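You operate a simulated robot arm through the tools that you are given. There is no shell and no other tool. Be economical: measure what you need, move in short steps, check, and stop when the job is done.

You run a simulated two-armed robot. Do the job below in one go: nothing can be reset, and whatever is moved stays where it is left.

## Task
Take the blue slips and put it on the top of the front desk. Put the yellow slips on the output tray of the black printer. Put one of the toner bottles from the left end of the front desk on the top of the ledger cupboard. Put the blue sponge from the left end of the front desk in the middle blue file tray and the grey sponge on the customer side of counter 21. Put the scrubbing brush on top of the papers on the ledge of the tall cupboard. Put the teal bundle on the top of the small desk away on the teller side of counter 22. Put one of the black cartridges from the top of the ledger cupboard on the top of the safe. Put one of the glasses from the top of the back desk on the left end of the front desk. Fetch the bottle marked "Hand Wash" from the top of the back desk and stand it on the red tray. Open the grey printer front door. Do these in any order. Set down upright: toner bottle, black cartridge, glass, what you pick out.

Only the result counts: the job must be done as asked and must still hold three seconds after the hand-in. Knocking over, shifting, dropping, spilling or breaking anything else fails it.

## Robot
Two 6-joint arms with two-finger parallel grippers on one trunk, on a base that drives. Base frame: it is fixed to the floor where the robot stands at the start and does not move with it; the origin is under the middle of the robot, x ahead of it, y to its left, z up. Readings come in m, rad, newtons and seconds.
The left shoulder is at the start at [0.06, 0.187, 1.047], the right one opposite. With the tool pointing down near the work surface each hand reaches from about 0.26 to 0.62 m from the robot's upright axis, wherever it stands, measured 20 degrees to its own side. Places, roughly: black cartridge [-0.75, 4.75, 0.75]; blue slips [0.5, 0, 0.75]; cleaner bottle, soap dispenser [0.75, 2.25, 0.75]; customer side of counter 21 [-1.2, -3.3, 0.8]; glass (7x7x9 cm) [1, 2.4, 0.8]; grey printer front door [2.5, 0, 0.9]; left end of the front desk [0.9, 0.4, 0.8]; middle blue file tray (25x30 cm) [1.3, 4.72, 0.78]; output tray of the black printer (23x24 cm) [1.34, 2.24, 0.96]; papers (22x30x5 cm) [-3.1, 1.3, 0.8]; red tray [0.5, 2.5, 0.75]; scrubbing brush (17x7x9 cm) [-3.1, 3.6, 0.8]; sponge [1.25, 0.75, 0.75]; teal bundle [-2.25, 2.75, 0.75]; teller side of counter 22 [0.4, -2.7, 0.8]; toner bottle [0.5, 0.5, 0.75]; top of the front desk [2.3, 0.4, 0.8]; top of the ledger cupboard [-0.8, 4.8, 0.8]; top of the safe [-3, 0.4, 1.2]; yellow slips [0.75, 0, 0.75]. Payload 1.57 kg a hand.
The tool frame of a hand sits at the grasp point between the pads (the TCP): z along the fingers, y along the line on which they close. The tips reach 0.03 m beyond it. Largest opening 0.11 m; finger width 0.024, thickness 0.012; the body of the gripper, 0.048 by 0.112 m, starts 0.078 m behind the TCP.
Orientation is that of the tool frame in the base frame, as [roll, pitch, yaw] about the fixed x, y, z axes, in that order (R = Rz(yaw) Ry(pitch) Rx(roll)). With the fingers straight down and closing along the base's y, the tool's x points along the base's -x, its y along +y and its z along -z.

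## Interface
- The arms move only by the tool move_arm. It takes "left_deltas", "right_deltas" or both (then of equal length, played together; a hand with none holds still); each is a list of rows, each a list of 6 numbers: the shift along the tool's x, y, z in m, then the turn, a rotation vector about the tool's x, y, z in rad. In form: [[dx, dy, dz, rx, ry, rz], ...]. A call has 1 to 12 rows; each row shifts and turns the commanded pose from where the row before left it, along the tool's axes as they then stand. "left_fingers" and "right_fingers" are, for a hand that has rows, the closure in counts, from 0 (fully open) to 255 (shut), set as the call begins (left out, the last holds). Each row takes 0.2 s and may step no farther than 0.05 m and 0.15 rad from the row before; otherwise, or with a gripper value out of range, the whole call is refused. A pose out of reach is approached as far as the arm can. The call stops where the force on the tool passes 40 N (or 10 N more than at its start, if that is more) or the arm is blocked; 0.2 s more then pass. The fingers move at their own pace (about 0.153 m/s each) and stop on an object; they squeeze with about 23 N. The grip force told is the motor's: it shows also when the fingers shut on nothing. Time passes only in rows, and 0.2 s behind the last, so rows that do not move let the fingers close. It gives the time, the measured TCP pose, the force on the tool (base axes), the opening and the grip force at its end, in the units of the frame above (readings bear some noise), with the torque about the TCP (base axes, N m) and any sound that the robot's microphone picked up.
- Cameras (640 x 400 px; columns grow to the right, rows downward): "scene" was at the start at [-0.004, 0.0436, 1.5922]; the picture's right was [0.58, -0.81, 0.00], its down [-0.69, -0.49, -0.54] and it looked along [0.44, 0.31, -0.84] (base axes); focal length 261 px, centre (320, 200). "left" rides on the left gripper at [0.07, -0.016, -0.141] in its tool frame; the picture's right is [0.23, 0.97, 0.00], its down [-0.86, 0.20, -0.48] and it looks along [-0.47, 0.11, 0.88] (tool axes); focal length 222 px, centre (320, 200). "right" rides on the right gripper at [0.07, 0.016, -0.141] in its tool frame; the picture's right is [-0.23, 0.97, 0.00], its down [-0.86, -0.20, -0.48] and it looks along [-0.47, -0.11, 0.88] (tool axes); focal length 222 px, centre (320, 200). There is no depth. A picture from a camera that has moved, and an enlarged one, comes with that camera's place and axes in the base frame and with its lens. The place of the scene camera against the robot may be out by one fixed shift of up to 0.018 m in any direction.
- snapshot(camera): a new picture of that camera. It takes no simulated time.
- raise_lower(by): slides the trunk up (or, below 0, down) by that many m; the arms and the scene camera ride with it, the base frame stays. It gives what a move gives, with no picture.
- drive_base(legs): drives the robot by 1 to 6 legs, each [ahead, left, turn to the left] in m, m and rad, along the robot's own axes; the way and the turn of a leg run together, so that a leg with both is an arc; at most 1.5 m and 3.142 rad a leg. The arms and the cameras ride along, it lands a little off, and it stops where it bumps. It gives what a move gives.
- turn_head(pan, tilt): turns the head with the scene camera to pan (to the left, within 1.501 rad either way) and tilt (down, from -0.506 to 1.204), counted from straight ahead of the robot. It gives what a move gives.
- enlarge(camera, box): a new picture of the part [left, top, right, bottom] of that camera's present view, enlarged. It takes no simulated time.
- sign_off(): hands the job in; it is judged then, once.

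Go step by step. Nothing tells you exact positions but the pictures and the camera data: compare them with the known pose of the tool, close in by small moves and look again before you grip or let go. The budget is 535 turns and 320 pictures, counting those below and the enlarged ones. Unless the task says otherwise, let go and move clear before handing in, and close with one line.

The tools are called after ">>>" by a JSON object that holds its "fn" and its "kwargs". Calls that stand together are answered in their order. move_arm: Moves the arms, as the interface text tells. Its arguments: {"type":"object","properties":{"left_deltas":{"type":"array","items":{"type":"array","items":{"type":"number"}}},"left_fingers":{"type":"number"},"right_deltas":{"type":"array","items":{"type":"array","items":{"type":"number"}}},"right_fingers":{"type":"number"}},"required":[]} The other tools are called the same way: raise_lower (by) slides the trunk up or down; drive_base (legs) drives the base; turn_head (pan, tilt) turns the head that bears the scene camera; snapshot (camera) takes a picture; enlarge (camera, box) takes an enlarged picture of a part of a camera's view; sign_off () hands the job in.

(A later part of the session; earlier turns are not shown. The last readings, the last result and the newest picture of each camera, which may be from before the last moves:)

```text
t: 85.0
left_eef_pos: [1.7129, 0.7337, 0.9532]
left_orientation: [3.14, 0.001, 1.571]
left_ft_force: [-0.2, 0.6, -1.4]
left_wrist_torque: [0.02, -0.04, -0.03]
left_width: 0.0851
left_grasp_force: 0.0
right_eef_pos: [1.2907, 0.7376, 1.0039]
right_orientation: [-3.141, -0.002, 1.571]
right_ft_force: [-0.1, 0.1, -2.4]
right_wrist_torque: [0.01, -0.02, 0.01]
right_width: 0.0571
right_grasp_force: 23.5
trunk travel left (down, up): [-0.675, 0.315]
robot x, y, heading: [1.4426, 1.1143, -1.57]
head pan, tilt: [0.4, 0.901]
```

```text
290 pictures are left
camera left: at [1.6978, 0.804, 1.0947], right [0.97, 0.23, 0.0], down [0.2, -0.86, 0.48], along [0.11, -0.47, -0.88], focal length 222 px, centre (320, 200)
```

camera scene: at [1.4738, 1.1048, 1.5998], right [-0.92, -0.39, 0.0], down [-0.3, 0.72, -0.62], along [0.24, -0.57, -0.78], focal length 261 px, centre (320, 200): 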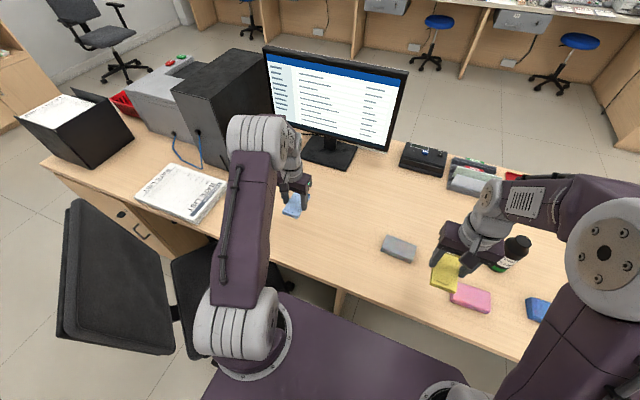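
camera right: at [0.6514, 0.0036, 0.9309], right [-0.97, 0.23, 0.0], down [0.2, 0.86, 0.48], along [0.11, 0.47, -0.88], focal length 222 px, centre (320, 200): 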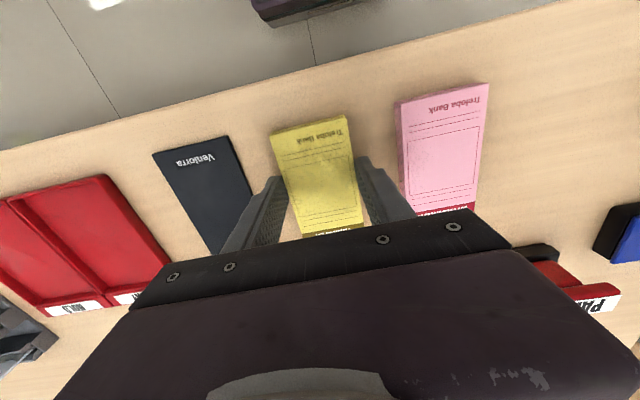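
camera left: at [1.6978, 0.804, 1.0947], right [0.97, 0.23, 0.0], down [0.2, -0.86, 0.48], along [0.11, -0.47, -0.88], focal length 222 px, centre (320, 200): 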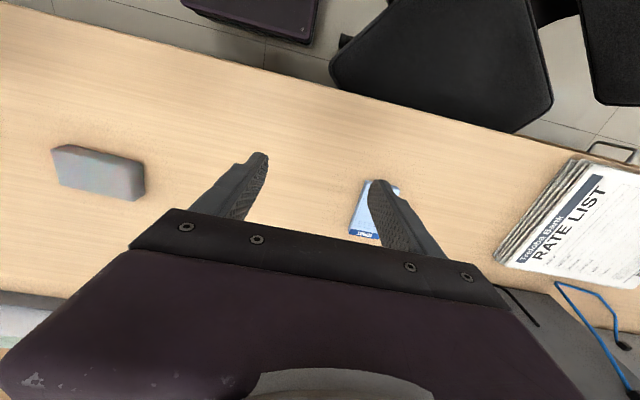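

Blue slips are placed. Back off, turn round (via −x, away from the chair) to face the back desk and look at the printer.

>>> {"fn": "drive_base", "kwargs": {"legs": [[-0.2, 0, 0], [0, 0, -3.14]]}}

>>> {"fn": "turn_head", "kwargs": {"pan": 0.0, "tilt": 0.8}}

>>> {"fn": "snapshot", "kwargs": {"camera": "scene"}}

```text
t: 94.0
left_eef_pos: [1.171, 1.6872, 0.9531]
left_orientation: [3.14, 0.0, -1.561]
left_ft_force: [0.3, -0.1, 0.1]
left_wrist_torque: [-0.02, 0.0, -0.03]
left_width: 0.085
left_grasp_force: 0.1
right_eef_pos: [1.5927, 1.6879, 1.0041]
right_orientation: [-3.142, 0.001, -1.559]
right_ft_force: [0.2, 0.5, -0.3]
right_wrist_torque: [0.02, 0.02, -0.01]
right_width: 0.0572
right_grasp_force: 22.9
trunk travel left (down, up): [-0.675, 0.315]
robot x, y, heading: [1.4458, 1.309, 1.579]
head pan, tilt: [0.4, 0.901]
```

```text
t: 94.8
left_eef_pos: [1.1706, 1.6872, 0.9532]
left_orientation: [3.142, -0.001, -1.559]
left_ft_force: [0.1, -0.4, -1.0]
left_wrist_torque: [0.0, -0.02, 0.01]
left_width: 0.0849
left_grasp_force: 0.1
right_eef_pos: [1.5912, 1.6881, 1.0043]
right_orientation: [-3.141, 0.001, -1.561]
right_ft_force: [0.1, 0.1, -0.7]
right_wrist_torque: [0.0, -0.01, 0.01]
right_width: 0.0572
right_grasp_force: 22.8
trunk travel left (down, up): [-0.675, 0.315]
robot x, y, heading: [1.4449, 1.3121, 1.577]
head pan, tilt: [0.0, 0.799]
```

```text
289 pictures are left
camera scene: at [1.4437, 1.3351, 1.6076], right [1.0, 0.01, 0.0], down [0.01, -0.72, -0.7], along [-0.01, 0.7, -0.72], focal length 261 px, centre (320, 200)
```

scene: 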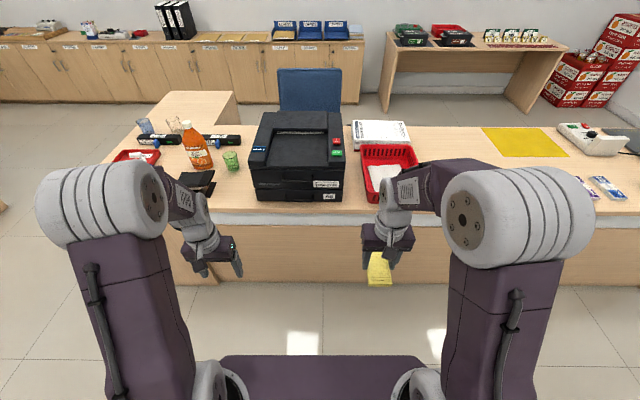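

>>> {"fn": "enlarge", "kwargs": {"camera": "scene", "box": [230, 90, 390, 210]}}

>>> {"fn": "enlarge", "kwargs": {"camera": "scene", "box": [90, 90, 270, 210]}}

```text
3.33 times, centred on (310, 150) of scene
camera zoom: at [1.4437, 1.3351, 1.6076], right [1.0, 0.01, 0.0], down [0.01, -0.72, -0.7], along [-0.01, 0.7, -0.72], focal length 871 px, centre (353, 367)
```

zoom: 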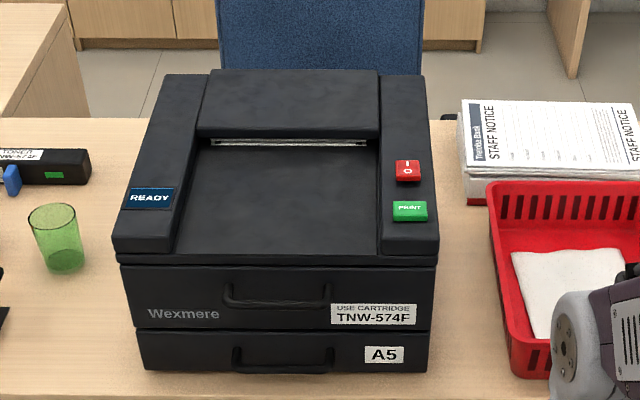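

```text
3.33 times, centred on (180, 150) of scene
camera zoom: at [1.4437, 1.3351, 1.6076], right [1.0, 0.01, 0.0], down [0.01, -0.72, -0.7], along [-0.01, 0.7, -0.72], focal length 871 px, centre (787, 367)
```

zoom: 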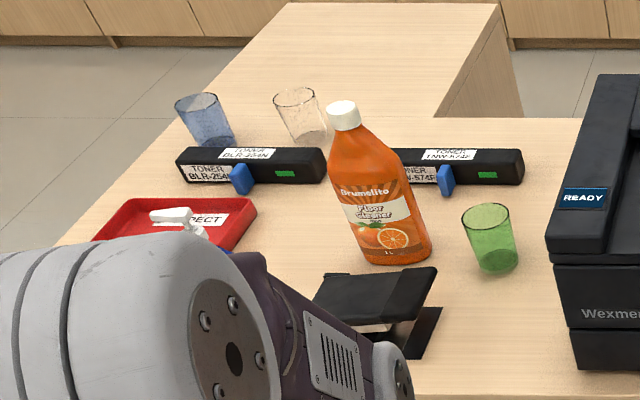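

The printer's output tray is the recess on its top, centred near (1.345, 2.24). I raise the trunk for clearance, then drive closer.

>>> {"fn": "raise_lower", "kwargs": {"by": 0.17}}

>>> {"fn": "drive_base", "kwargs": {"legs": [[0.38, -0.0, -0.008]]}}

>>> {"fn": "snapshot", "kwargs": {"camera": "scene"}}

```text
t: 96.7
left_eef_pos: [1.1693, 1.6864, 1.1214]
left_orientation: [-3.14, 0.0, -1.559]
left_ft_force: [-0.2, -0.3, 0.2]
left_wrist_torque: [0.02, -0.03, -0.01]
left_width: 0.0849
left_grasp_force: 0.0
right_eef_pos: [1.5929, 1.6888, 1.1745]
right_orientation: [3.141, 0.001, -1.561]
right_ft_force: [0.5, 0.0, 0.1]
right_wrist_torque: [0.01, 0.0, 0.03]
right_width: 0.057
right_grasp_force: 23.0
trunk travel left (down, up): [-0.845, 0.145]
robot x, y, heading: [1.4463, 1.3131, 1.579]
head pan, tilt: [0.0, 0.799]
```

```text
t: 99.2
left_eef_pos: [1.1748, 2.0706, 1.1232]
left_orientation: [3.141, 0.001, -1.575]
left_ft_force: [0.0, -0.1, 0.8]
left_wrist_torque: [0.04, 0.01, 0.01]
left_width: 0.0851
left_grasp_force: 0.0
right_eef_pos: [1.5976, 2.0666, 1.1751]
right_orientation: [-3.141, 0.002, -1.577]
right_ft_force: [-0.3, 0.2, -0.9]
right_wrist_torque: [-0.02, 0.0, 0.04]
right_width: 0.0574
right_grasp_force: 23.2
trunk travel left (down, up): [-0.845, 0.145]
robot x, y, heading: [1.4438, 1.6908, 1.564]
head pan, tilt: [0.0, 0.799]
```

```text
286 pictures are left
camera scene: at [1.4432, 1.7133, 1.7777], right [1.0, 0.0, 0.0], down [0.0, -0.72, -0.7], along [0.0, 0.7, -0.72], focal length 261 px, centre (320, 200)
```

scene: 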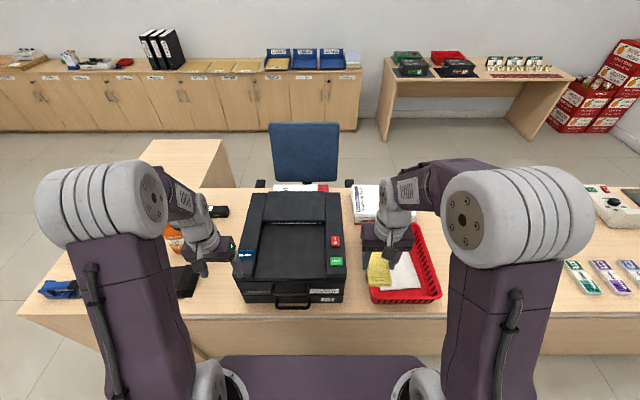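

Move the left hand aside and bring the yellow slips over the tray.

>>> {"fn": "move_arm", "kwargs": {"right_deltas": [[0, 0, 0, 0, 0, 0], [0, 0, 0, 0, 0, 0], [-0.01, 0.045, 0, 0, 0, 0], [-0.02, 0.043, 0, 0, 0, 0], [-0.02, 0.043, 0, 0, 0, 0], [-0.02, 0.043, 0, 0, 0, 0], [-0.02, 0.043, 0, 0, 0, 0], [-0.025, 0.041, 0, 0, 0, 0], [-0.04, 0, 0.02, 0, 0, 0], [0, 0, 0.04, 0, 0, 0]], "left_deltas": [[0.03, 0.03, 0, 0, 0, 0], [0.03, 0.03, 0, 0, 0, 0], [0, 0.04, 0, 0, 0, 0], [0, 0, 0, 0, 0, 0], [0, 0, 0, 0, 0, 0], [0, 0, 0, 0, 0, 0], [0, 0, 0, 0, 0, 0], [0, 0, 0, 0, 0, 0], [0, 0, 0, 0, 0, 0], [0, 0, 0, 0, 0, 0]]}}

>>> {"fn": "snapshot", "kwargs": {"camera": "right"}}

>>> {"fn": "enlarge", "kwargs": {"camera": "scene", "box": [200, 160, 400, 320]}}

```text
t: 101.3
left_eef_pos: [1.0782, 2.0139, 1.1223]
left_orientation: [3.141, 0.0, -1.577]
left_ft_force: [-0.1, 0.0, 0.8]
left_wrist_torque: [0.02, 0.03, 0.01]
left_width: 0.085
left_grasp_force: 0.1
right_eef_pos: [1.351, 2.2032, 1.113]
right_orientation: [3.141, 0.0, -1.577]
right_ft_force: [-0.1, -0.3, -1.1]
right_wrist_torque: [-0.01, -0.02, -0.02]
right_width: 0.0569
right_grasp_force: 23.4
right hand out of reach, approached as far as the arm can: row 9
trunk travel left (down, up): [-0.845, 0.145]
robot x, y, heading: [1.4487, 1.6937, 1.569]
head pan, tilt: [0.0, 0.799]
```

```text
285 pictures are left
camera right: at [1.335, 2.1328, 1.2545], right [-0.97, 0.23, 0.0], down [0.2, 0.85, 0.48], along [0.11, 0.47, -0.88], focal length 222 px, centre (320, 200)
```

right: 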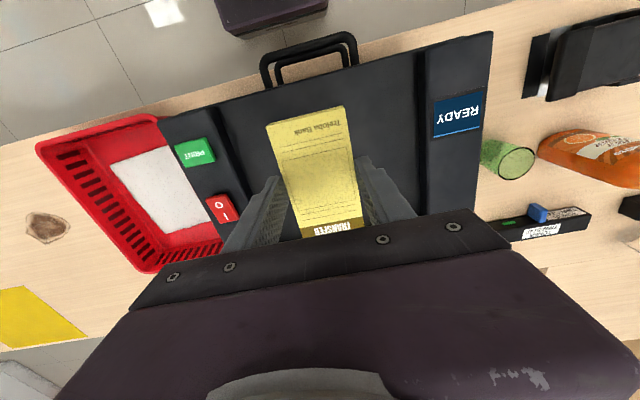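

```text
2.50 times, centred on (300, 240) of scene
camera zoom: at [1.4437, 1.7151, 1.7777], right [1.0, -0.01, 0.0], down [0.0, -0.72, -0.7], along [0.0, 0.7, -0.72], focal length 653 px, centre (370, 100)
```

zoom: 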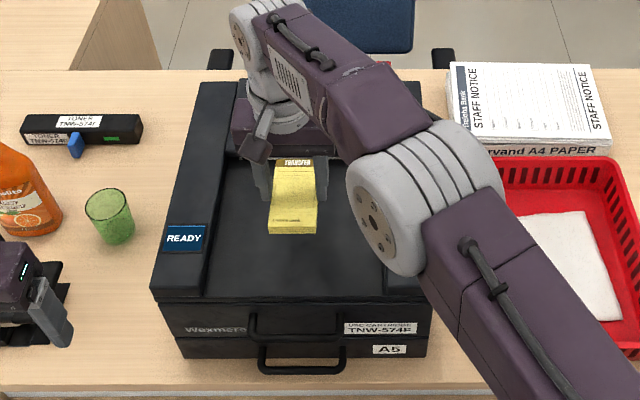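

Centred over the recess. Lower in steps until contact.

>>> {"fn": "move_arm", "kwargs": {"right_deltas": [[0, 0, 0.04, 0, 0, 0], [0, 0, 0.035, 0, 0, 0]]}}

>>> {"fn": "snapshot", "kwargs": {"camera": "right"}}

```text
t: 102.0
left_eef_pos: [1.0766, 2.015, 1.1216]
left_orientation: [3.14, 0.0, -1.577]
left_ft_force: [0.3, -0.2, 0.2]
left_wrist_torque: [0.02, 0.0, 0.01]
left_width: 0.0847
left_grasp_force: 0.1
right_eef_pos: [1.3505, 2.2047, 1.0393]
right_orientation: [3.141, -0.001, -1.576]
right_ft_force: [0.0, -0.6, -0.8]
right_wrist_torque: [0.0, 0.03, 0.04]
right_width: 0.0575
right_grasp_force: 22.8
trunk travel left (down, up): [-0.845, 0.145]
robot x, y, heading: [1.4432, 1.6908, 1.564]
head pan, tilt: [0.0, 0.799]
```

```text
283 pictures are left
camera right: at [1.3347, 2.1343, 1.1798], right [-0.97, 0.23, 0.0], down [0.2, 0.85, 0.48], along [0.11, 0.46, -0.88], focal length 222 px, centre (320, 200)
```

right: 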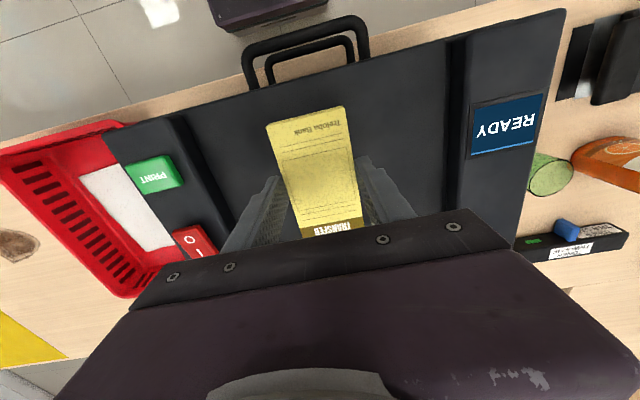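

>>> {"fn": "move_arm", "kwargs": {"right_deltas": [[0, 0, 0.012, 0, 0, 0], [0, 0, 0.01, 0, 0, 0], [0, 0, 0.006, 0, 0, 0]]}}

>>> {"fn": "enlarge", "kwargs": {"camera": "right", "box": [200, 80, 440, 240]}}

```text
t: 102.8
left_eef_pos: [1.0765, 2.0131, 1.1221]
left_orientation: [-3.14, 0.001, -1.575]
left_ft_force: [0.3, 0.5, -0.2]
left_wrist_torque: [-0.02, -0.01, 0.04]
left_width: 0.0849
left_grasp_force: 0.0
right_eef_pos: [1.3501, 2.2043, 1.0114]
right_orientation: [3.14, 0.001, -1.576]
right_ft_force: [0.0, -0.4, -1.1]
right_wrist_torque: [0.0, 0.01, -0.04]
right_width: 0.0572
right_grasp_force: 23.2
trunk travel left (down, up): [-0.845, 0.145]
robot x, y, heading: [1.4415, 1.691, 1.563]
head pan, tilt: [0.0, 0.799]
```

```text
2.50 times, centred on (320, 160) of right
camera zoom: at [1.335, 2.1327, 1.1522], right [-0.97, 0.23, 0.0], down [0.2, 0.85, 0.48], along [0.11, 0.47, -0.88], focal length 555 px, centre (320, 300)
```

zoom: 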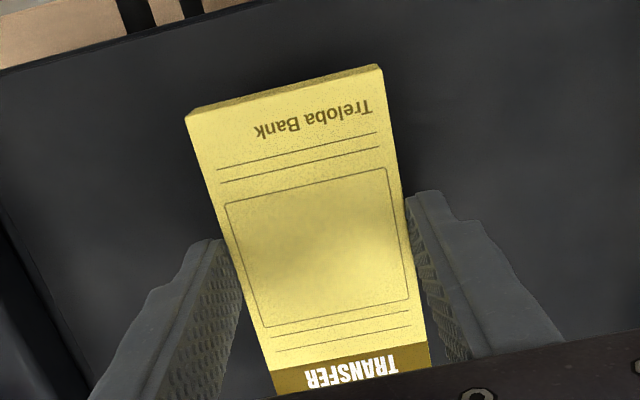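

>>> {"fn": "move_arm", "kwargs": {"right_deltas": [[0, 0, 0.005, 0, 0, 0], [0, 0, 0.004, 0, 0, 0]]}}

>>> {"fn": "move_arm", "kwargs": {"right_deltas": [[0, 0, 0.004, 0, 0, 0], [0, 0, 0.003, 0, 0, 0]]}}

```text
t: 103.3
left_eef_pos: [1.077, 2.0142, 1.1224]
left_orientation: [-3.141, -0.001, -1.576]
left_ft_force: [-0.6, -0.2, 0.5]
left_wrist_torque: [0.02, 0.0, 0.01]
left_width: 0.0847
left_grasp_force: 0.1
right_eef_pos: [1.3515, 2.2038, 1.0017]
right_orientation: [3.14, 0.0, -1.578]
right_ft_force: [-0.5, -0.4, -0.7]
right_wrist_torque: [0.0, -0.01, 0.03]
right_width: 0.0572
right_grasp_force: 22.5
trunk travel left (down, up): [-0.845, 0.145]
robot x, y, heading: [1.4435, 1.6895, 1.567]
head pan, tilt: [0.0, 0.799]
```

```text
t: 104.0
left_eef_pos: [1.0773, 2.0126, 1.1219]
left_orientation: [3.141, 0.002, -1.575]
left_ft_force: [0.3, -0.1, 0.7]
left_wrist_torque: [-0.02, -0.02, 0.01]
left_width: 0.0847
left_grasp_force: 0.1
right_eef_pos: [1.3507, 2.2035, 0.9968]
right_orientation: [3.14, 0.004, -1.577]
right_ft_force: [-0.2, 3.0, 11.2]
right_wrist_torque: [-0.47, -0.02, 0.02]
right_width: 0.0574
right_grasp_force: 22.7
trunk travel left (down, up): [-0.845, 0.145]
robot x, y, heading: [1.4429, 1.691, 1.567]
head pan, tilt: [0.0, 0.799]
```

Contact with the tray floor. Release and rise.

>>> {"fn": "move_arm", "kwargs": {"right_deltas": [[0, 0, 0, 0, 0, 0], [0, 0, 0, 0, 0, 0], [0, 0, -0.02, 0, 0, 0], [0, 0, -0.04, 0, 0, 0], [0, 0, -0.045, 0, 0, 0], [0, 0, -0.045, 0, 0, 0]], "right_fingers": 58}}

>>> {"fn": "snapshot", "kwargs": {"camera": "right"}}

```text
t: 105.3
left_eef_pos: [1.0767, 2.014, 1.1233]
left_orientation: [3.141, 0.0, -1.576]
left_ft_force: [-0.3, 0.1, 1.1]
left_wrist_torque: [0.0, -0.04, -0.04]
left_width: 0.0852
left_grasp_force: 0.1
right_eef_pos: [1.3501, 2.2055, 1.1464]
right_orientation: [-3.141, 0.001, -1.576]
right_ft_force: [-0.5, -0.3, 0.7]
right_wrist_torque: [-0.03, -0.01, 0.03]
right_width: 0.0849
right_grasp_force: 0.0
trunk travel left (down, up): [-0.845, 0.145]
robot x, y, heading: [1.4437, 1.6965, 1.568]
head pan, tilt: [0.0, 0.799]
```

```text
281 pictures are left
camera right: at [1.3335, 2.134, 1.2865], right [-0.97, 0.23, 0.0], down [0.2, 0.85, 0.48], along [0.11, 0.47, -0.88], focal length 222 px, centre (320, 200)
```

right: 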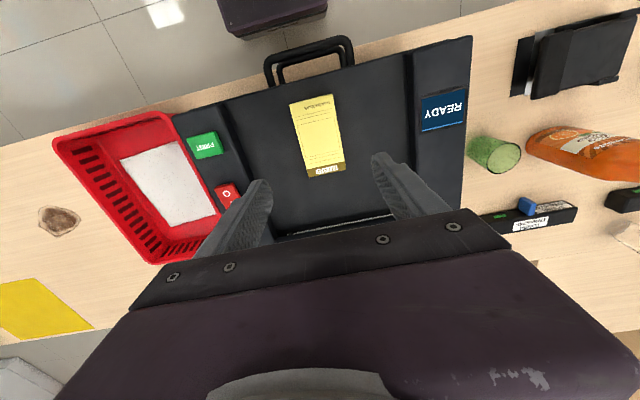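

Yellow slips are on the tray. Retract and drive left along the back desk to view the bottles.

>>> {"fn": "move_arm", "kwargs": {"right_deltas": [[0.02, -0.045, 0, 0, 0, 0], [0.03, -0.04, 0, 0, 0, 0], [0.03, -0.04, 0, 0, 0, 0], [0.03, -0.04, 0, 0, 0, 0], [0.03, -0.0, 0, 0, 0, 0]], "right_fingers": 0}}

>>> {"fn": "drive_base", "kwargs": {"legs": [[-0.3, 0, 0], [0, 0.72, 0]]}}

>>> {"fn": "snapshot", "kwargs": {"camera": "scene"}}

>>> {"fn": "enlarge", "kwargs": {"camera": "scene", "box": [200, 80, 440, 230]}}

```text
t: 106.5
left_eef_pos: [1.0763, 2.0131, 1.1228]
left_orientation: [-3.141, 0.001, -1.577]
left_ft_force: [0.3, -1.0, 0.2]
left_wrist_torque: [0.02, -0.02, 0.02]
left_width: 0.0849
left_grasp_force: 0.0
right_eef_pos: [1.5146, 2.0601, 1.1464]
right_orientation: [-3.141, 0.003, -1.574]
right_ft_force: [-0.4, -0.9, -0.2]
right_wrist_torque: [0.02, 0.0, -0.04]
right_width: 0.11
right_grasp_force: 0.0
trunk travel left (down, up): [-0.845, 0.145]
robot x, y, heading: [1.4413, 1.6929, 1.565]
head pan, tilt: [0.0, 0.799]
```

```text
t: 112.1
left_eef_pos: [0.3622, 1.7197, 1.1223]
left_orientation: [-3.141, -0.001, -1.581]
left_ft_force: [-0.1, -0.6, -0.6]
left_wrist_torque: [0.03, 0.02, 0.02]
left_width: 0.0851
left_grasp_force: 0.0
right_eef_pos: [0.8006, 1.7647, 1.1444]
right_orientation: [-3.14, 0.001, -1.581]
right_ft_force: [0.8, -0.1, -0.4]
right_wrist_torque: [0.0, 0.01, 0.02]
right_width: 0.1099
right_grasp_force: 0.1
trunk travel left (down, up): [-0.845, 0.145]
robot x, y, heading: [0.7261, 1.3967, 1.562]
head pan, tilt: [0.0, 0.799]
```

```text
280 pictures are left
camera scene: at [0.7271, 1.4187, 1.7777], right [1.0, -0.01, 0.0], down [-0.01, -0.72, -0.7], along [0.01, 0.7, -0.72], focal length 261 px, centre (320, 200)
```

scene: 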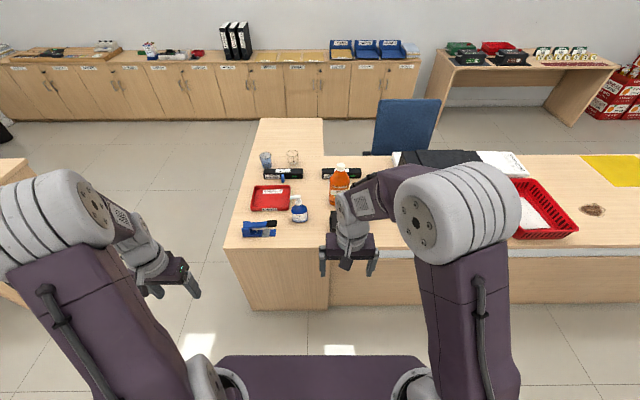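

```text
2.67 times, centred on (320, 155) of scene
camera zoom: at [0.7271, 1.4187, 1.7777], right [1.0, -0.01, 0.0], down [-0.01, -0.72, -0.7], along [0.01, 0.7, -0.72], focal length 697 px, centre (320, 320)
```

zoom: 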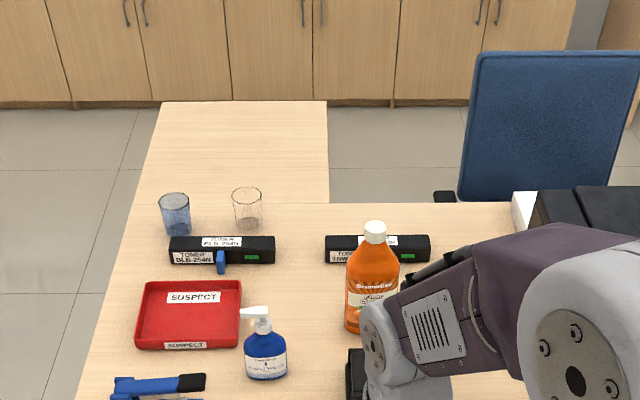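

>>> {"fn": "enlarge", "kwargs": {"camera": "scene", "box": [270, 180, 334, 230]}}

>>> {"fn": "enlarge", "kwargs": {"camera": "scene", "box": [230, 140, 350, 240]}}

```text
8.00 times, centred on (302, 205) of scene
camera zoom: at [0.7271, 1.4187, 1.7777], right [1.0, -0.01, 0.0], down [-0.01, -0.72, -0.7], along [0.01, 0.7, -0.72], focal length 2090 px, centre (464, 160)
```

zoom: 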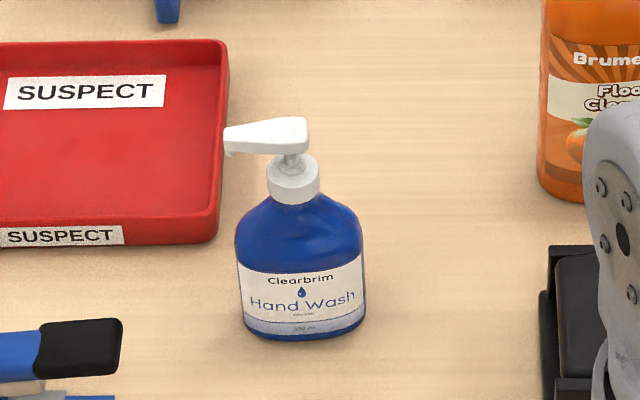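

```text
4.00 times, centred on (290, 190) of scene
camera zoom: at [0.7271, 1.4187, 1.7777], right [1.0, -0.01, 0.0], down [-0.01, -0.72, -0.7], along [0.01, 0.7, -0.72], focal length 1045 px, centre (440, 240)
```

zoom: 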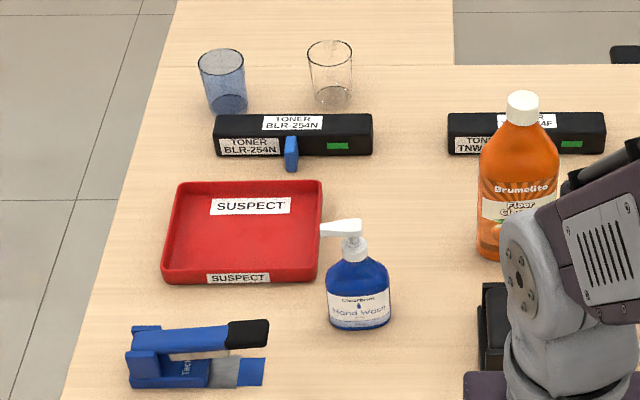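

The blue pump bottle is the Hand Wash, at about (0.645, 2.27), with the red tray at (0.47, 2.41). I lower the trunk, tuck the right hand, and tilt the left hand 45° so the palm clears the pump.

>>> {"fn": "raise_lower", "kwargs": {"by": -0.17}}

>>> {"fn": "move_arm", "kwargs": {"right_deltas": [[0.03, -0.03, 0, 0, 0, 0], [0.03, -0.03, 0, 0, 0, 0], [0.03, -0.03, 0, 0, 0, 0], [0.03, -0.03, 0, 0, 0, 0], [0, 0, 0, 0, 0, 0], [0, 0, 0, 0, 0, 0]], "left_deltas": [[0, -0.04, 0, 0, -0.13, 0], [0, -0.04, 0, 0, -0.13, 0], [0, -0.04, 0, 0, -0.13, 0], [0, -0.04, 0, 0, -0.13, 0], [0, -0.04, 0, 0, -0.13, 0], [0, -0.03, 0, 0, -0.135, 0]], "left_fingers": 0}}

>>> {"fn": "snapshot", "kwargs": {"camera": "left"}}

```text
t: 114.0
left_eef_pos: [0.3602, 1.7179, 0.9527]
left_orientation: [3.14, -0.001, -1.58]
left_ft_force: [0.4, 0.0, 0.3]
left_wrist_torque: [-0.01, -0.02, -0.02]
left_width: 0.0848
left_grasp_force: 0.0
right_eef_pos: [0.8001, 1.765, 0.9749]
right_orientation: [3.141, 0.001, -1.582]
right_ft_force: [-0.5, 1.0, -0.2]
right_wrist_torque: [-0.02, -0.02, -0.03]
right_width: 0.1101
right_grasp_force: 0.1
trunk travel left (down, up): [-0.675, 0.315]
robot x, y, heading: [0.7255, 1.3971, 1.557]
head pan, tilt: [0.0, 0.799]
```

```text
t: 115.4
left_eef_pos: [0.5136, 1.8431, 0.9874]
left_orientation: [-3.091, 0.775, -1.554]
left_ft_force: [-1.3, -0.5, 0.1]
left_wrist_torque: [0.0, 0.01, 0.0]
left_width: 0.1099
left_grasp_force: 0.1
left hand out of reach, approached as far as the arm can: row 3, 4, 5, 6
right_eef_pos: [0.9217, 1.6573, 0.9828]
right_orientation: [3.142, -0.003, -1.581]
right_ft_force: [0.7, -0.7, -1.3]
right_wrist_torque: [0.03, -0.03, 0.03]
right_width: 0.1097
right_grasp_force: 0.2
right hand out of reach, approached as far as the arm can: row 4
trunk travel left (down, up): [-0.675, 0.315]
robot x, y, heading: [0.7275, 1.3963, 1.562]
head pan, tilt: [0.0, 0.799]
```

```text
276 pictures are left
camera left: at [0.5257, 1.6951, 1.0407], right [-0.97, -0.14, -0.19], down [-0.23, 0.28, 0.93], along [-0.08, 0.95, -0.3], focal length 222 px, centre (320, 200)
```

left: 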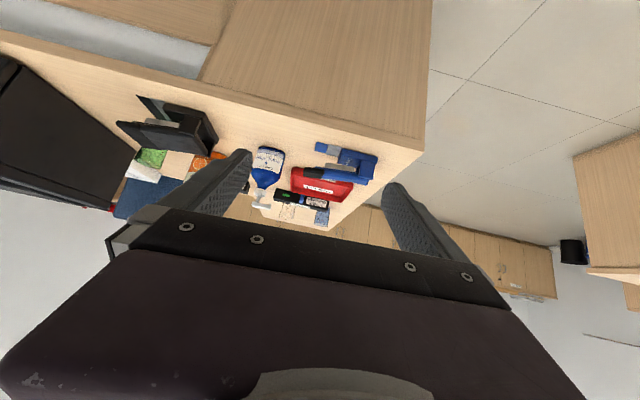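

>>> {"fn": "drive_base", "kwargs": {"legs": [[0.3, 0, 0.01]]}}

>>> {"fn": "snapshot", "kwargs": {"camera": "left"}}

>>> {"fn": "snapshot", "kwargs": {"camera": "scene"}}

```text
t: 117.5
left_eef_pos: [0.5111, 2.1381, 0.9877]
left_orientation: [-3.09, 0.775, -1.545]
left_ft_force: [-0.1, 0.5, -1.2]
left_wrist_torque: [-0.04, 0.0, 0.03]
left_width: 0.1099
left_grasp_force: 0.1
right_eef_pos: [0.9205, 1.9574, 0.9822]
right_orientation: [3.141, -0.002, -1.571]
right_ft_force: [-0.7, -0.5, -0.4]
right_wrist_torque: [0.01, 0.02, 0.01]
right_width: 0.1099
right_grasp_force: 0.1
trunk travel left (down, up): [-0.675, 0.315]
robot x, y, heading: [0.7261, 1.6911, 1.574]
head pan, tilt: [0.0, 0.799]
```

```text
275 pictures are left
camera left: at [0.5245, 1.99, 1.0409], right [-0.97, -0.15, -0.19], down [-0.23, 0.28, 0.93], along [-0.09, 0.95, -0.3], focal length 222 px, centre (320, 200)
```

left: 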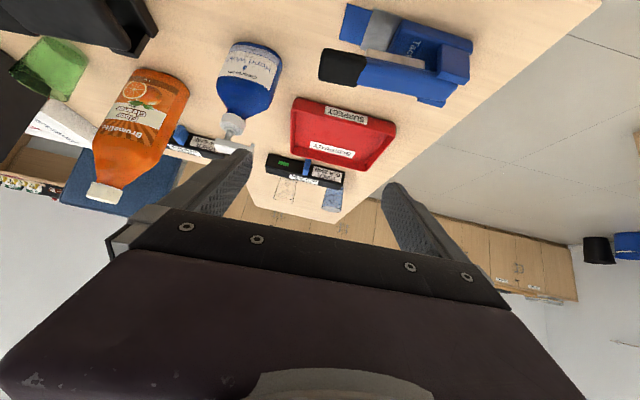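

```text
274 pictures are left
camera scene: at [0.7272, 1.7153, 1.6077], right [1.0, 0.0, 0.0], down [0.0, -0.72, -0.7], along [0.0, 0.7, -0.72], focal length 261 px, centre (320, 200)
```

scene: 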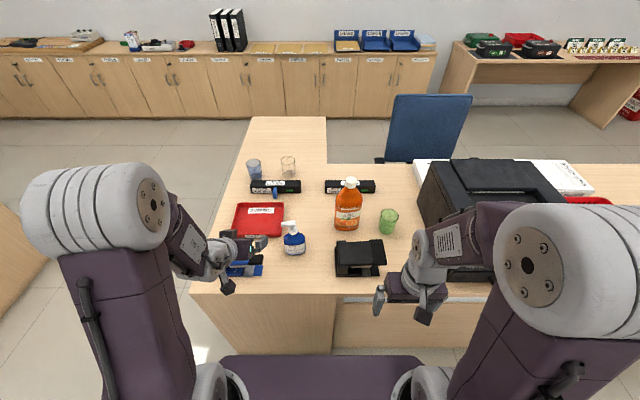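

Bottle axis is about (0.644, 2.27). Move the left hand to a pre-grasp 11 cm back along its 45° approach.

>>> {"fn": "move_arm", "kwargs": {"left_deltas": [[0.009, -0.032, 0.03, -0.033, 0, 0.019], [0.009, -0.032, 0.03, 0, 0, 0], [0.009, -0.032, 0.03, 0, 0, 0], [0.009, -0.032, 0.03, 0, 0, 0]]}}

>>> {"fn": "snapshot", "kwargs": {"camera": "left"}}

>>> {"fn": "enlarge", "kwargs": {"camera": "scene", "box": [200, 180, 360, 300]}}

```text
t: 118.5
left_eef_pos: [0.4983, 2.2215, 0.924]
left_orientation: [-3.102, 0.764, -1.559]
left_ft_force: [-0.7, -0.2, -0.3]
left_wrist_torque: [-0.04, 0.01, 0.0]
left_width: 0.1098
left_grasp_force: 0.1
left hand out of reach, approached as far as the arm can: row 1, 2, 3, 4
right_eef_pos: [0.9212, 1.9571, 0.9831]
right_orientation: [3.141, -0.003, -1.572]
right_ft_force: [-0.2, 0.8, 0.7]
right_wrist_torque: [0.0, 0.01, 0.01]
right_width: 0.11
right_grasp_force: 0.1
trunk travel left (down, up): [-0.675, 0.315]
robot x, y, heading: [0.7301, 1.6949, 1.567]
head pan, tilt: [0.0, 0.799]
```

```text
273 pictures are left
camera left: at [0.512, 2.0734, 0.9799], right [-0.97, -0.15, -0.19], down [-0.22, 0.29, 0.93], along [-0.08, 0.95, -0.31], focal length 222 px, centre (320, 200)
```

left: 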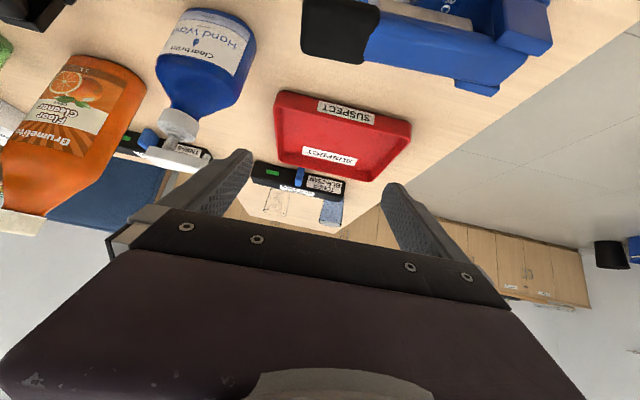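

```text
3.33 times, centred on (280, 240) of scene
camera zoom: at [0.7267, 1.7173, 1.6077], right [1.0, 0.0, 0.0], down [0.0, -0.72, -0.7], along [0.0, 0.7, -0.72], focal length 871 px, centre (453, 67)
```

zoom: 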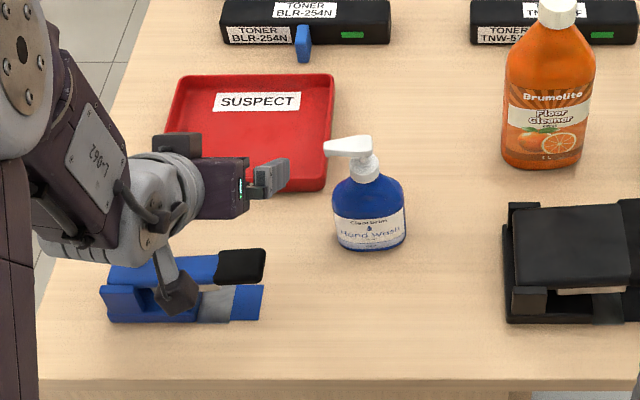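

The tilted hand cannot move further inward. I'll back it outward a little to a reachable pose, and let the base shift bring the bottle in front of it instead.

>>> {"fn": "move_arm", "kwargs": {"left_deltas": [[0, 0.03, -0.02, 0, 0, 0], [0, 0.03, -0.02, 0, 0, 0]]}}

>>> {"fn": "move_arm", "kwargs": {"left_deltas": [[0, 0.02, -0.03, 0, 0, 0], [0, 0.0, -0.03, 0, 0, 0]]}}

```text
t: 119.1
left_eef_pos: [0.4377, 2.19, 0.953]
left_orientation: [3.139, 0.773, -1.574]
left_ft_force: [0.1, 0.1, -0.1]
left_wrist_torque: [-0.01, -0.01, 0.01]
left_width: 0.1099
left_grasp_force: 0.1
right_eef_pos: [0.9209, 1.9571, 0.9834]
right_orientation: [-3.139, -0.003, -1.571]
right_ft_force: [-0.3, -1.5, -0.4]
right_wrist_torque: [0.0, 0.0, 0.01]
right_width: 0.1098
right_grasp_force: 0.1
trunk travel left (down, up): [-0.675, 0.315]
robot x, y, heading: [0.7279, 1.6888, 1.568]
head pan, tilt: [0.0, 0.799]
```

```text
t: 119.7
left_eef_pos: [0.4195, 2.1462, 0.9964]
left_orientation: [3.138, 0.776, -1.572]
left_ft_force: [-0.3, -0.4, -0.1]
left_wrist_torque: [-0.03, -0.01, -0.02]
left_width: 0.1101
left_grasp_force: 0.1
right_eef_pos: [0.9228, 1.9563, 0.9842]
right_orientation: [3.141, -0.002, -1.572]
right_ft_force: [-0.5, 0.1, 0.4]
right_wrist_torque: [-0.01, 0.04, 0.05]
right_width: 0.1098
right_grasp_force: 0.1
trunk travel left (down, up): [-0.675, 0.315]
robot x, y, heading: [0.7256, 1.6927, 1.571]
head pan, tilt: [0.0, 0.799]
```

>>> {"fn": "move_arm", "kwargs": {"right_deltas": [[0, 0.04, -0.02, 0, 0, 0], [0, 0.04, -0.02, 0, 0, 0]]}}

>>> {"fn": "drive_base", "kwargs": {"legs": [[0, -0.21, 0], [0.08, 0, 0]]}}

>>> {"fn": "snapshot", "kwargs": {"camera": "left"}}

```text
t: 120.3
left_eef_pos: [0.4181, 2.149, 0.9954]
left_orientation: [3.141, 0.775, -1.572]
left_ft_force: [-0.1, -0.2, -1.0]
left_wrist_torque: [-0.01, -0.02, 0.03]
left_width: 0.1101
left_grasp_force: 0.0
right_eef_pos: [0.8409, 1.9572, 1.0231]
right_orientation: [3.141, -0.002, -1.572]
right_ft_force: [0.6, -0.6, 0.1]
right_wrist_torque: [-0.01, 0.02, -0.03]
right_width: 0.11
right_grasp_force: 0.0
trunk travel left (down, up): [-0.675, 0.315]
robot x, y, heading: [0.7282, 1.6897, 1.569]
head pan, tilt: [0.0, 0.799]
```

```text
t: 122.6
left_eef_pos: [0.6282, 2.2279, 0.9962]
left_orientation: [3.141, 0.775, -1.573]
left_ft_force: [-0.2, -0.1, 0.4]
left_wrist_torque: [0.0, 0.03, -0.03]
left_width: 0.1099
left_grasp_force: 0.1
right_eef_pos: [1.0525, 2.0354, 1.0221]
right_orientation: [-3.141, -0.002, -1.572]
right_ft_force: [-0.4, 0.6, -0.8]
right_wrist_torque: [-0.03, 0.01, 0.05]
right_width: 0.1101
right_grasp_force: 0.0
trunk travel left (down, up): [-0.675, 0.315]
robot x, y, heading: [0.9395, 1.77, 1.569]
head pan, tilt: [0.0, 0.799]
```

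```text
271 pictures are left
camera left: at [0.6462, 2.0795, 1.049], right [-0.97, -0.16, -0.16], down [-0.2, 0.28, 0.94], along [-0.11, 0.95, -0.3], focal length 222 px, centre (320, 200)
```

left: 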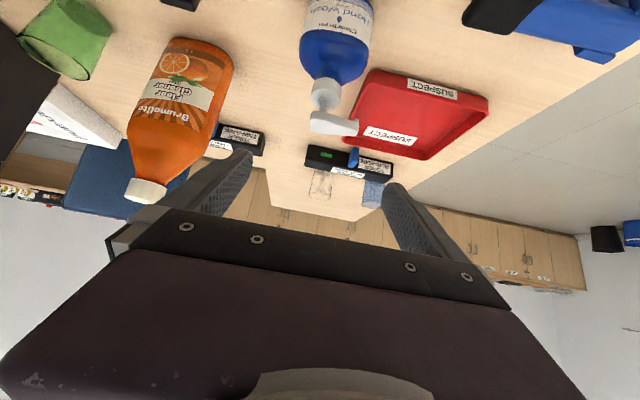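

>>> {"fn": "move_arm", "kwargs": {"left_deltas": [[0.034, -0.004, 0.019, 0, 0, 0], [0.034, -0.004, 0.019, 0, 0, 0], [0.034, -0.004, 0.019, 0, 0, 0]]}}

>>> {"fn": "snapshot", "kwargs": {"camera": "left"}}

>>> {"fn": "enlarge", "kwargs": {"camera": "scene", "box": [120, 180, 280, 300]}}

```text
t: 123.4
left_eef_pos: [0.611, 2.2305, 0.9268]
left_orientation: [-3.12, 0.766, -1.563]
left_ft_force: [-1.0, -0.3, -0.3]
left_wrist_torque: [-0.03, 0.01, -0.04]
left_width: 0.1101
left_grasp_force: 0.0
left hand out of reach, approached as far as the arm can: row 2, 3
right_eef_pos: [1.0513, 2.0364, 1.0231]
right_orientation: [-3.141, -0.001, -1.572]
right_ft_force: [-0.3, -0.2, -0.5]
right_wrist_torque: [-0.03, 0.02, -0.03]
right_width: 0.1099
right_grasp_force: 0.1
trunk travel left (down, up): [-0.675, 0.315]
robot x, y, heading: [0.9347, 1.7688, 1.566]
head pan, tilt: [0.0, 0.799]
```

```text
270 pictures are left
camera left: at [0.6266, 2.0827, 0.9815], right [-0.97, -0.16, -0.17], down [-0.21, 0.29, 0.93], along [-0.1, 0.94, -0.31], focal length 222 px, centre (320, 200)
```

left: 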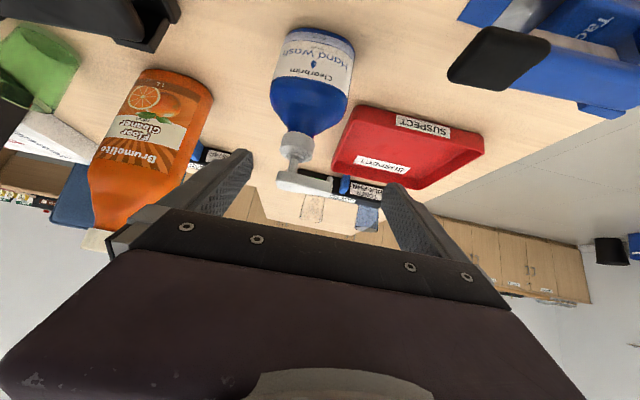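

```text
3.33 times, centred on (200, 240) of scene
camera zoom: at [0.9362, 1.7957, 1.6077], right [1.0, 0.0, 0.0], down [0.0, -0.72, -0.7], along [0.0, 0.7, -0.72], focal length 871 px, centre (720, 67)
```

zoom: 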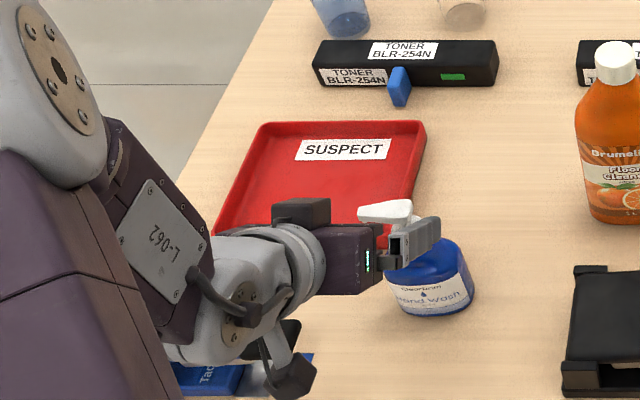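

The arm seems folded too tightly for this tilt; I'll step the base back so the bottle is further ahead and try again.

>>> {"fn": "move_arm", "kwargs": {"left_deltas": [[0, 0.0, -0.04, 0, 0, 0], [0, 0.01, -0.04, 0.02, 0, 0]]}}

>>> {"fn": "drive_base", "kwargs": {"legs": [[-0.15, 0, 0]]}}

>>> {"fn": "move_arm", "kwargs": {"left_deltas": [[-0.02, 0, 0.03, 0, 0, 0], [-0.02, 0, 0.03, 0, 0, 0], [0.02, 0, 0.03, 0, 0, 0], [0.02, 0, 0.03, 0, 0, 0]]}}

```text
t: 124.0
left_eef_pos: [0.6024, 2.1724, 0.9841]
left_orientation: [-3.122, 0.774, -1.571]
left_ft_force: [0.5, -0.9, 0.3]
left_wrist_torque: [0.03, -0.01, 0.0]
left_width: 0.11
left_grasp_force: 0.1
right_eef_pos: [1.0522, 2.0336, 1.0236]
right_orientation: [3.141, 0.0, -1.57]
right_ft_force: [0.1, 0.2, -0.1]
right_wrist_torque: [-0.03, 0.03, -0.02]
right_width: 0.11
right_grasp_force: 0.1
trunk travel left (down, up): [-0.675, 0.315]
robot x, y, heading: [0.9349, 1.7747, 1.571]
head pan, tilt: [0.0, 0.799]
```

```text
t: 125.3
left_eef_pos: [0.603, 2.0224, 0.9829]
left_orientation: [-3.121, 0.773, -1.573]
left_ft_force: [0.7, -0.6, 0.4]
left_wrist_torque: [0.0, 0.01, 0.03]
left_width: 0.11
left_grasp_force: 0.1
right_eef_pos: [1.0522, 1.8843, 1.0222]
right_orientation: [3.141, -0.003, -1.573]
right_ft_force: [0.5, -0.9, 0.6]
right_wrist_torque: [0.0, 0.0, -0.01]
right_width: 0.11
right_grasp_force: 0.0
trunk travel left (down, up): [-0.675, 0.315]
robot x, y, heading: [0.9324, 1.6213, 1.566]
head pan, tilt: [0.0, 0.799]
```

```text
t: 126.3
left_eef_pos: [0.6061, 2.1073, 0.8983]
left_orientation: [-3.12, 0.771, -1.572]
left_ft_force: [0.5, 0.1, -0.2]
left_wrist_torque: [0.0, -0.01, -0.01]
left_width: 0.1099
left_grasp_force: 0.0
right_eef_pos: [1.0518, 1.8846, 1.0218]
right_orientation: [-3.141, -0.004, -1.573]
right_ft_force: [0.0, 0.2, -0.1]
right_wrist_torque: [-0.03, -0.02, 0.0]
right_width: 0.1098
right_grasp_force: 0.0
trunk travel left (down, up): [-0.675, 0.315]
robot x, y, heading: [0.9364, 1.6184, 1.568]
head pan, tilt: [0.0, 0.799]
```

Works from here. Go to pre-grasp.

>>> {"fn": "move_arm", "kwargs": {"left_deltas": [[-0.0175, -0.0113, 0.0241, -0.013, 0, 0.0075], [-0.0175, -0.0113, 0.0241, 0, 0, 0], [-0.0175, -0.0113, 0.0241, 0, 0, 0]]}}

>>> {"fn": "snapshot", "kwargs": {"camera": "left"}}

```text
t: 127.2
left_eef_pos: [0.6396, 2.1933, 0.8826]
left_orientation: [3.139, 0.776, -1.586]
left_ft_force: [-0.1, -0.3, 0.0]
left_wrist_torque: [-0.01, 0.02, 0.01]
left_width: 0.11
left_grasp_force: 0.1
right_eef_pos: [1.0521, 1.8822, 1.0222]
right_orientation: [-3.141, -0.003, -1.574]
right_ft_force: [0.4, -0.9, 0.7]
right_wrist_torque: [-0.01, -0.02, -0.04]
right_width: 0.1102
right_grasp_force: 0.0
trunk travel left (down, up): [-0.675, 0.315]
robot x, y, heading: [0.9327, 1.6153, 1.571]
head pan, tilt: [0.0, 0.799]
```

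```text
268 pictures are left
camera left: at [0.6554, 2.046, 0.9359], right [-0.98, -0.15, -0.16], down [-0.19, 0.28, 0.94], along [-0.1, 0.95, -0.3], focal length 222 px, centre (320, 200)
```

left: 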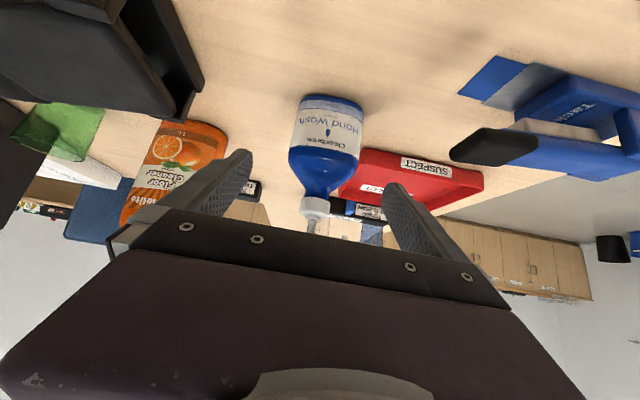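

Centred. Advance 11 cm along the approach and close.

>>> {"fn": "move_arm", "kwargs": {"left_deltas": [[0, 0, 0.04, 0, 0, 0], [0, 0, 0.04, 0, 0, 0], [0, 0, 0.028, 0, 0, 0]]}}

>>> {"fn": "snapshot", "kwargs": {"camera": "left"}}

>>> {"fn": "enlarge", "kwargs": {"camera": "scene", "box": [120, 150, 280, 270]}}

```text
t: 128.0
left_eef_pos: [0.6404, 2.2697, 0.8038]
left_orientation: [3.14, 0.774, -1.583]
left_ft_force: [0.1, 0.0, 0.3]
left_wrist_torque: [0.0, -0.02, 0.03]
left_width: 0.1099
left_grasp_force: 0.0
right_eef_pos: [1.0524, 1.8833, 1.0223]
right_orientation: [3.14, -0.002, -1.572]
right_ft_force: [-0.7, 0.1, 0.8]
right_wrist_torque: [-0.01, 0.0, 0.0]
right_width: 0.1098
right_grasp_force: 0.1
trunk travel left (down, up): [-0.675, 0.315]
robot x, y, heading: [0.9361, 1.6231, 1.567]
head pan, tilt: [0.0, 0.799]
```

```text
267 pictures are left
camera left: at [0.6565, 2.1222, 0.8577], right [-0.98, -0.15, -0.16], down [-0.2, 0.28, 0.94], along [-0.1, 0.95, -0.3], focal length 222 px, centre (320, 200)
```

left: 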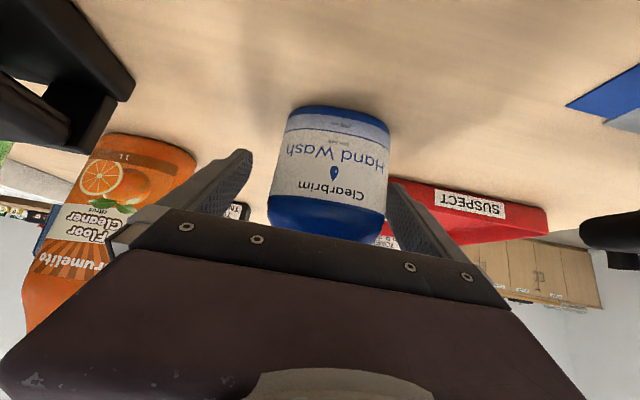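

```text
3.33 times, centred on (200, 210) of scene
camera zoom: at [0.9367, 1.643, 1.6077], right [1.0, 0.0, 0.0], down [0.0, -0.72, -0.7], along [0.0, 0.7, -0.72], focal length 871 px, centre (720, 167)
```

zoom: 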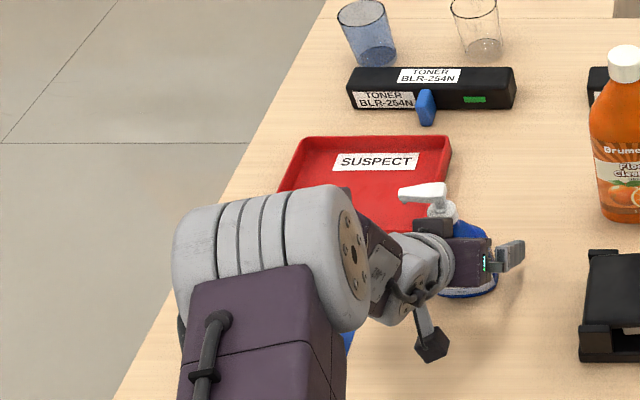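

>>> {"fn": "move_arm", "kwargs": {"left_deltas": [[0, 0, 0, 0, 0, 0], [0, 0, 0, 0, 0, 0], [0, 0, 0, 0, 0, 0]], "left_fingers": 255}}

>>> {"fn": "snapshot", "kwargs": {"camera": "left"}}

```text
t: 128.8
left_eef_pos: [0.6417, 2.27, 0.8057]
left_orientation: [3.14, 0.775, -1.585]
left_ft_force: [-0.6, 0.2, 0.2]
left_wrist_torque: [0.04, 0.12, -0.01]
left_width: 0.0761
left_grasp_force: 23.4
right_eef_pos: [1.0519, 1.8831, 1.0215]
right_orientation: [-3.141, 0.0, -1.574]
right_ft_force: [-1.0, 0.2, 0.3]
right_wrist_torque: [-0.01, 0.04, 0.01]
right_width: 0.11
right_grasp_force: 0.0
trunk travel left (down, up): [-0.675, 0.315]
robot x, y, heading: [0.9368, 1.6188, 1.567]
head pan, tilt: [0.0, 0.799]
```

```text
265 pictures are left
camera left: at [0.6567, 2.1219, 0.8581], right [-0.98, -0.15, -0.16], down [-0.2, 0.28, 0.94], along [-0.1, 0.95, -0.3], focal length 222 px, centre (320, 200)
```

left: 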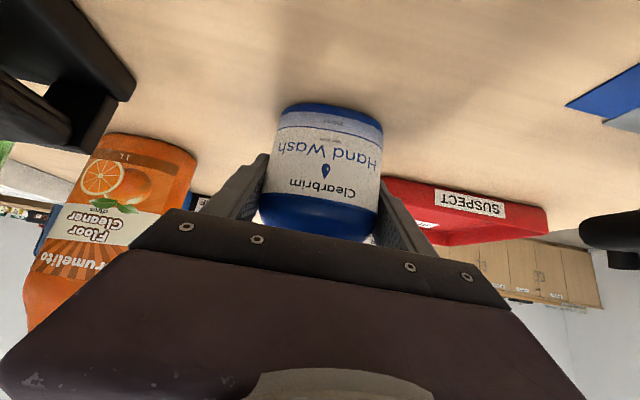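

Gripped. Lift 12 cm, shift the base left 0.16 and ahead 0.13 so the bottle comes over the tray.

>>> {"fn": "move_arm", "kwargs": {"left_deltas": [[-0.028, 0, -0.0286, 0, 0, 0], [-0.028, 0, -0.0286, 0, 0, 0], [-0.028, 0, -0.0286, 0, 0, 0]]}}

>>> {"fn": "drive_base", "kwargs": {"legs": [[0, 0.16, 0.004], [0.12, 0, 0]]}}

>>> {"fn": "snapshot", "kwargs": {"camera": "left"}}

>>> {"fn": "enlarge", "kwargs": {"camera": "scene", "box": [120, 120, 320, 270]}}

```text
t: 129.6
left_eef_pos: [0.6419, 2.2685, 0.9272]
left_orientation: [3.141, 0.773, -1.584]
left_ft_force: [0.3, 0.1, -3.6]
left_wrist_torque: [-0.01, -0.04, -0.01]
left_width: 0.0764
left_grasp_force: 23.7
right_eef_pos: [1.0522, 1.8822, 1.0226]
right_orientation: [-3.141, 0.0, -1.573]
right_ft_force: [-0.6, -0.2, 0.2]
right_wrist_torque: [0.02, 0.02, 0.03]
right_width: 0.1103
right_grasp_force: 0.1
trunk travel left (down, up): [-0.675, 0.315]
robot x, y, heading: [0.9401, 1.6171, 1.569]
head pan, tilt: [0.0, 0.799]
```

```text
t: 131.8
left_eef_pos: [0.4777, 2.3877, 0.9273]
left_orientation: [3.141, 0.775, -1.582]
left_ft_force: [-0.6, 0.1, -2.1]
left_wrist_torque: [0.0, 0.0, 0.01]
left_width: 0.0763
left_grasp_force: 23.0
right_eef_pos: [0.8884, 2.0029, 1.0219]
right_orientation: [3.141, -0.003, -1.569]
right_ft_force: [0.3, -1.0, 0.0]
right_wrist_torque: [0.0, 0.0, 0.02]
right_width: 0.11
right_grasp_force: 0.1
trunk travel left (down, up): [-0.675, 0.315]
robot x, y, heading: [0.7742, 1.7382, 1.571]
head pan, tilt: [0.0, 0.799]
```

```text
264 pictures are left
camera left: at [0.4938, 2.2394, 0.9796], right [-0.98, -0.15, -0.16], down [-0.2, 0.28, 0.94], along [-0.1, 0.95, -0.3], focal length 222 px, centre (320, 200)
```

left: 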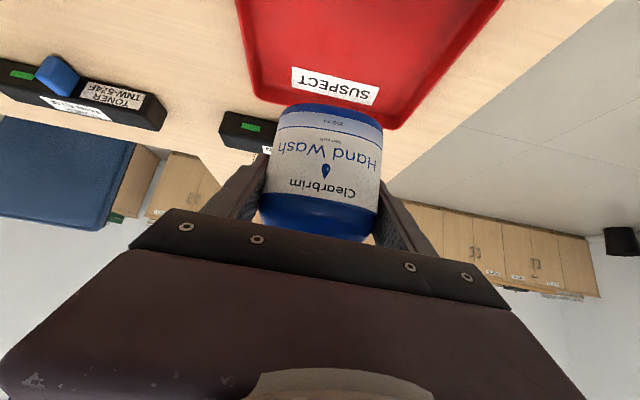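

```text
2.67 times, centred on (220, 195) of scene
camera zoom: at [0.7744, 1.7617, 1.6077], right [1.0, 0.0, 0.0], down [0.0, -0.72, -0.7], along [0.0, 0.7, -0.72], focal length 697 px, centre (587, 213)
```

zoom: 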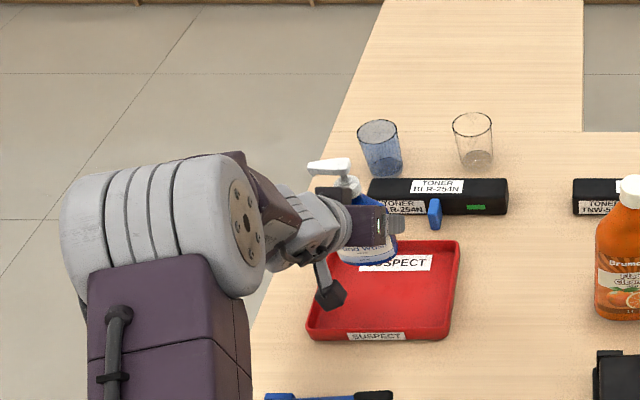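

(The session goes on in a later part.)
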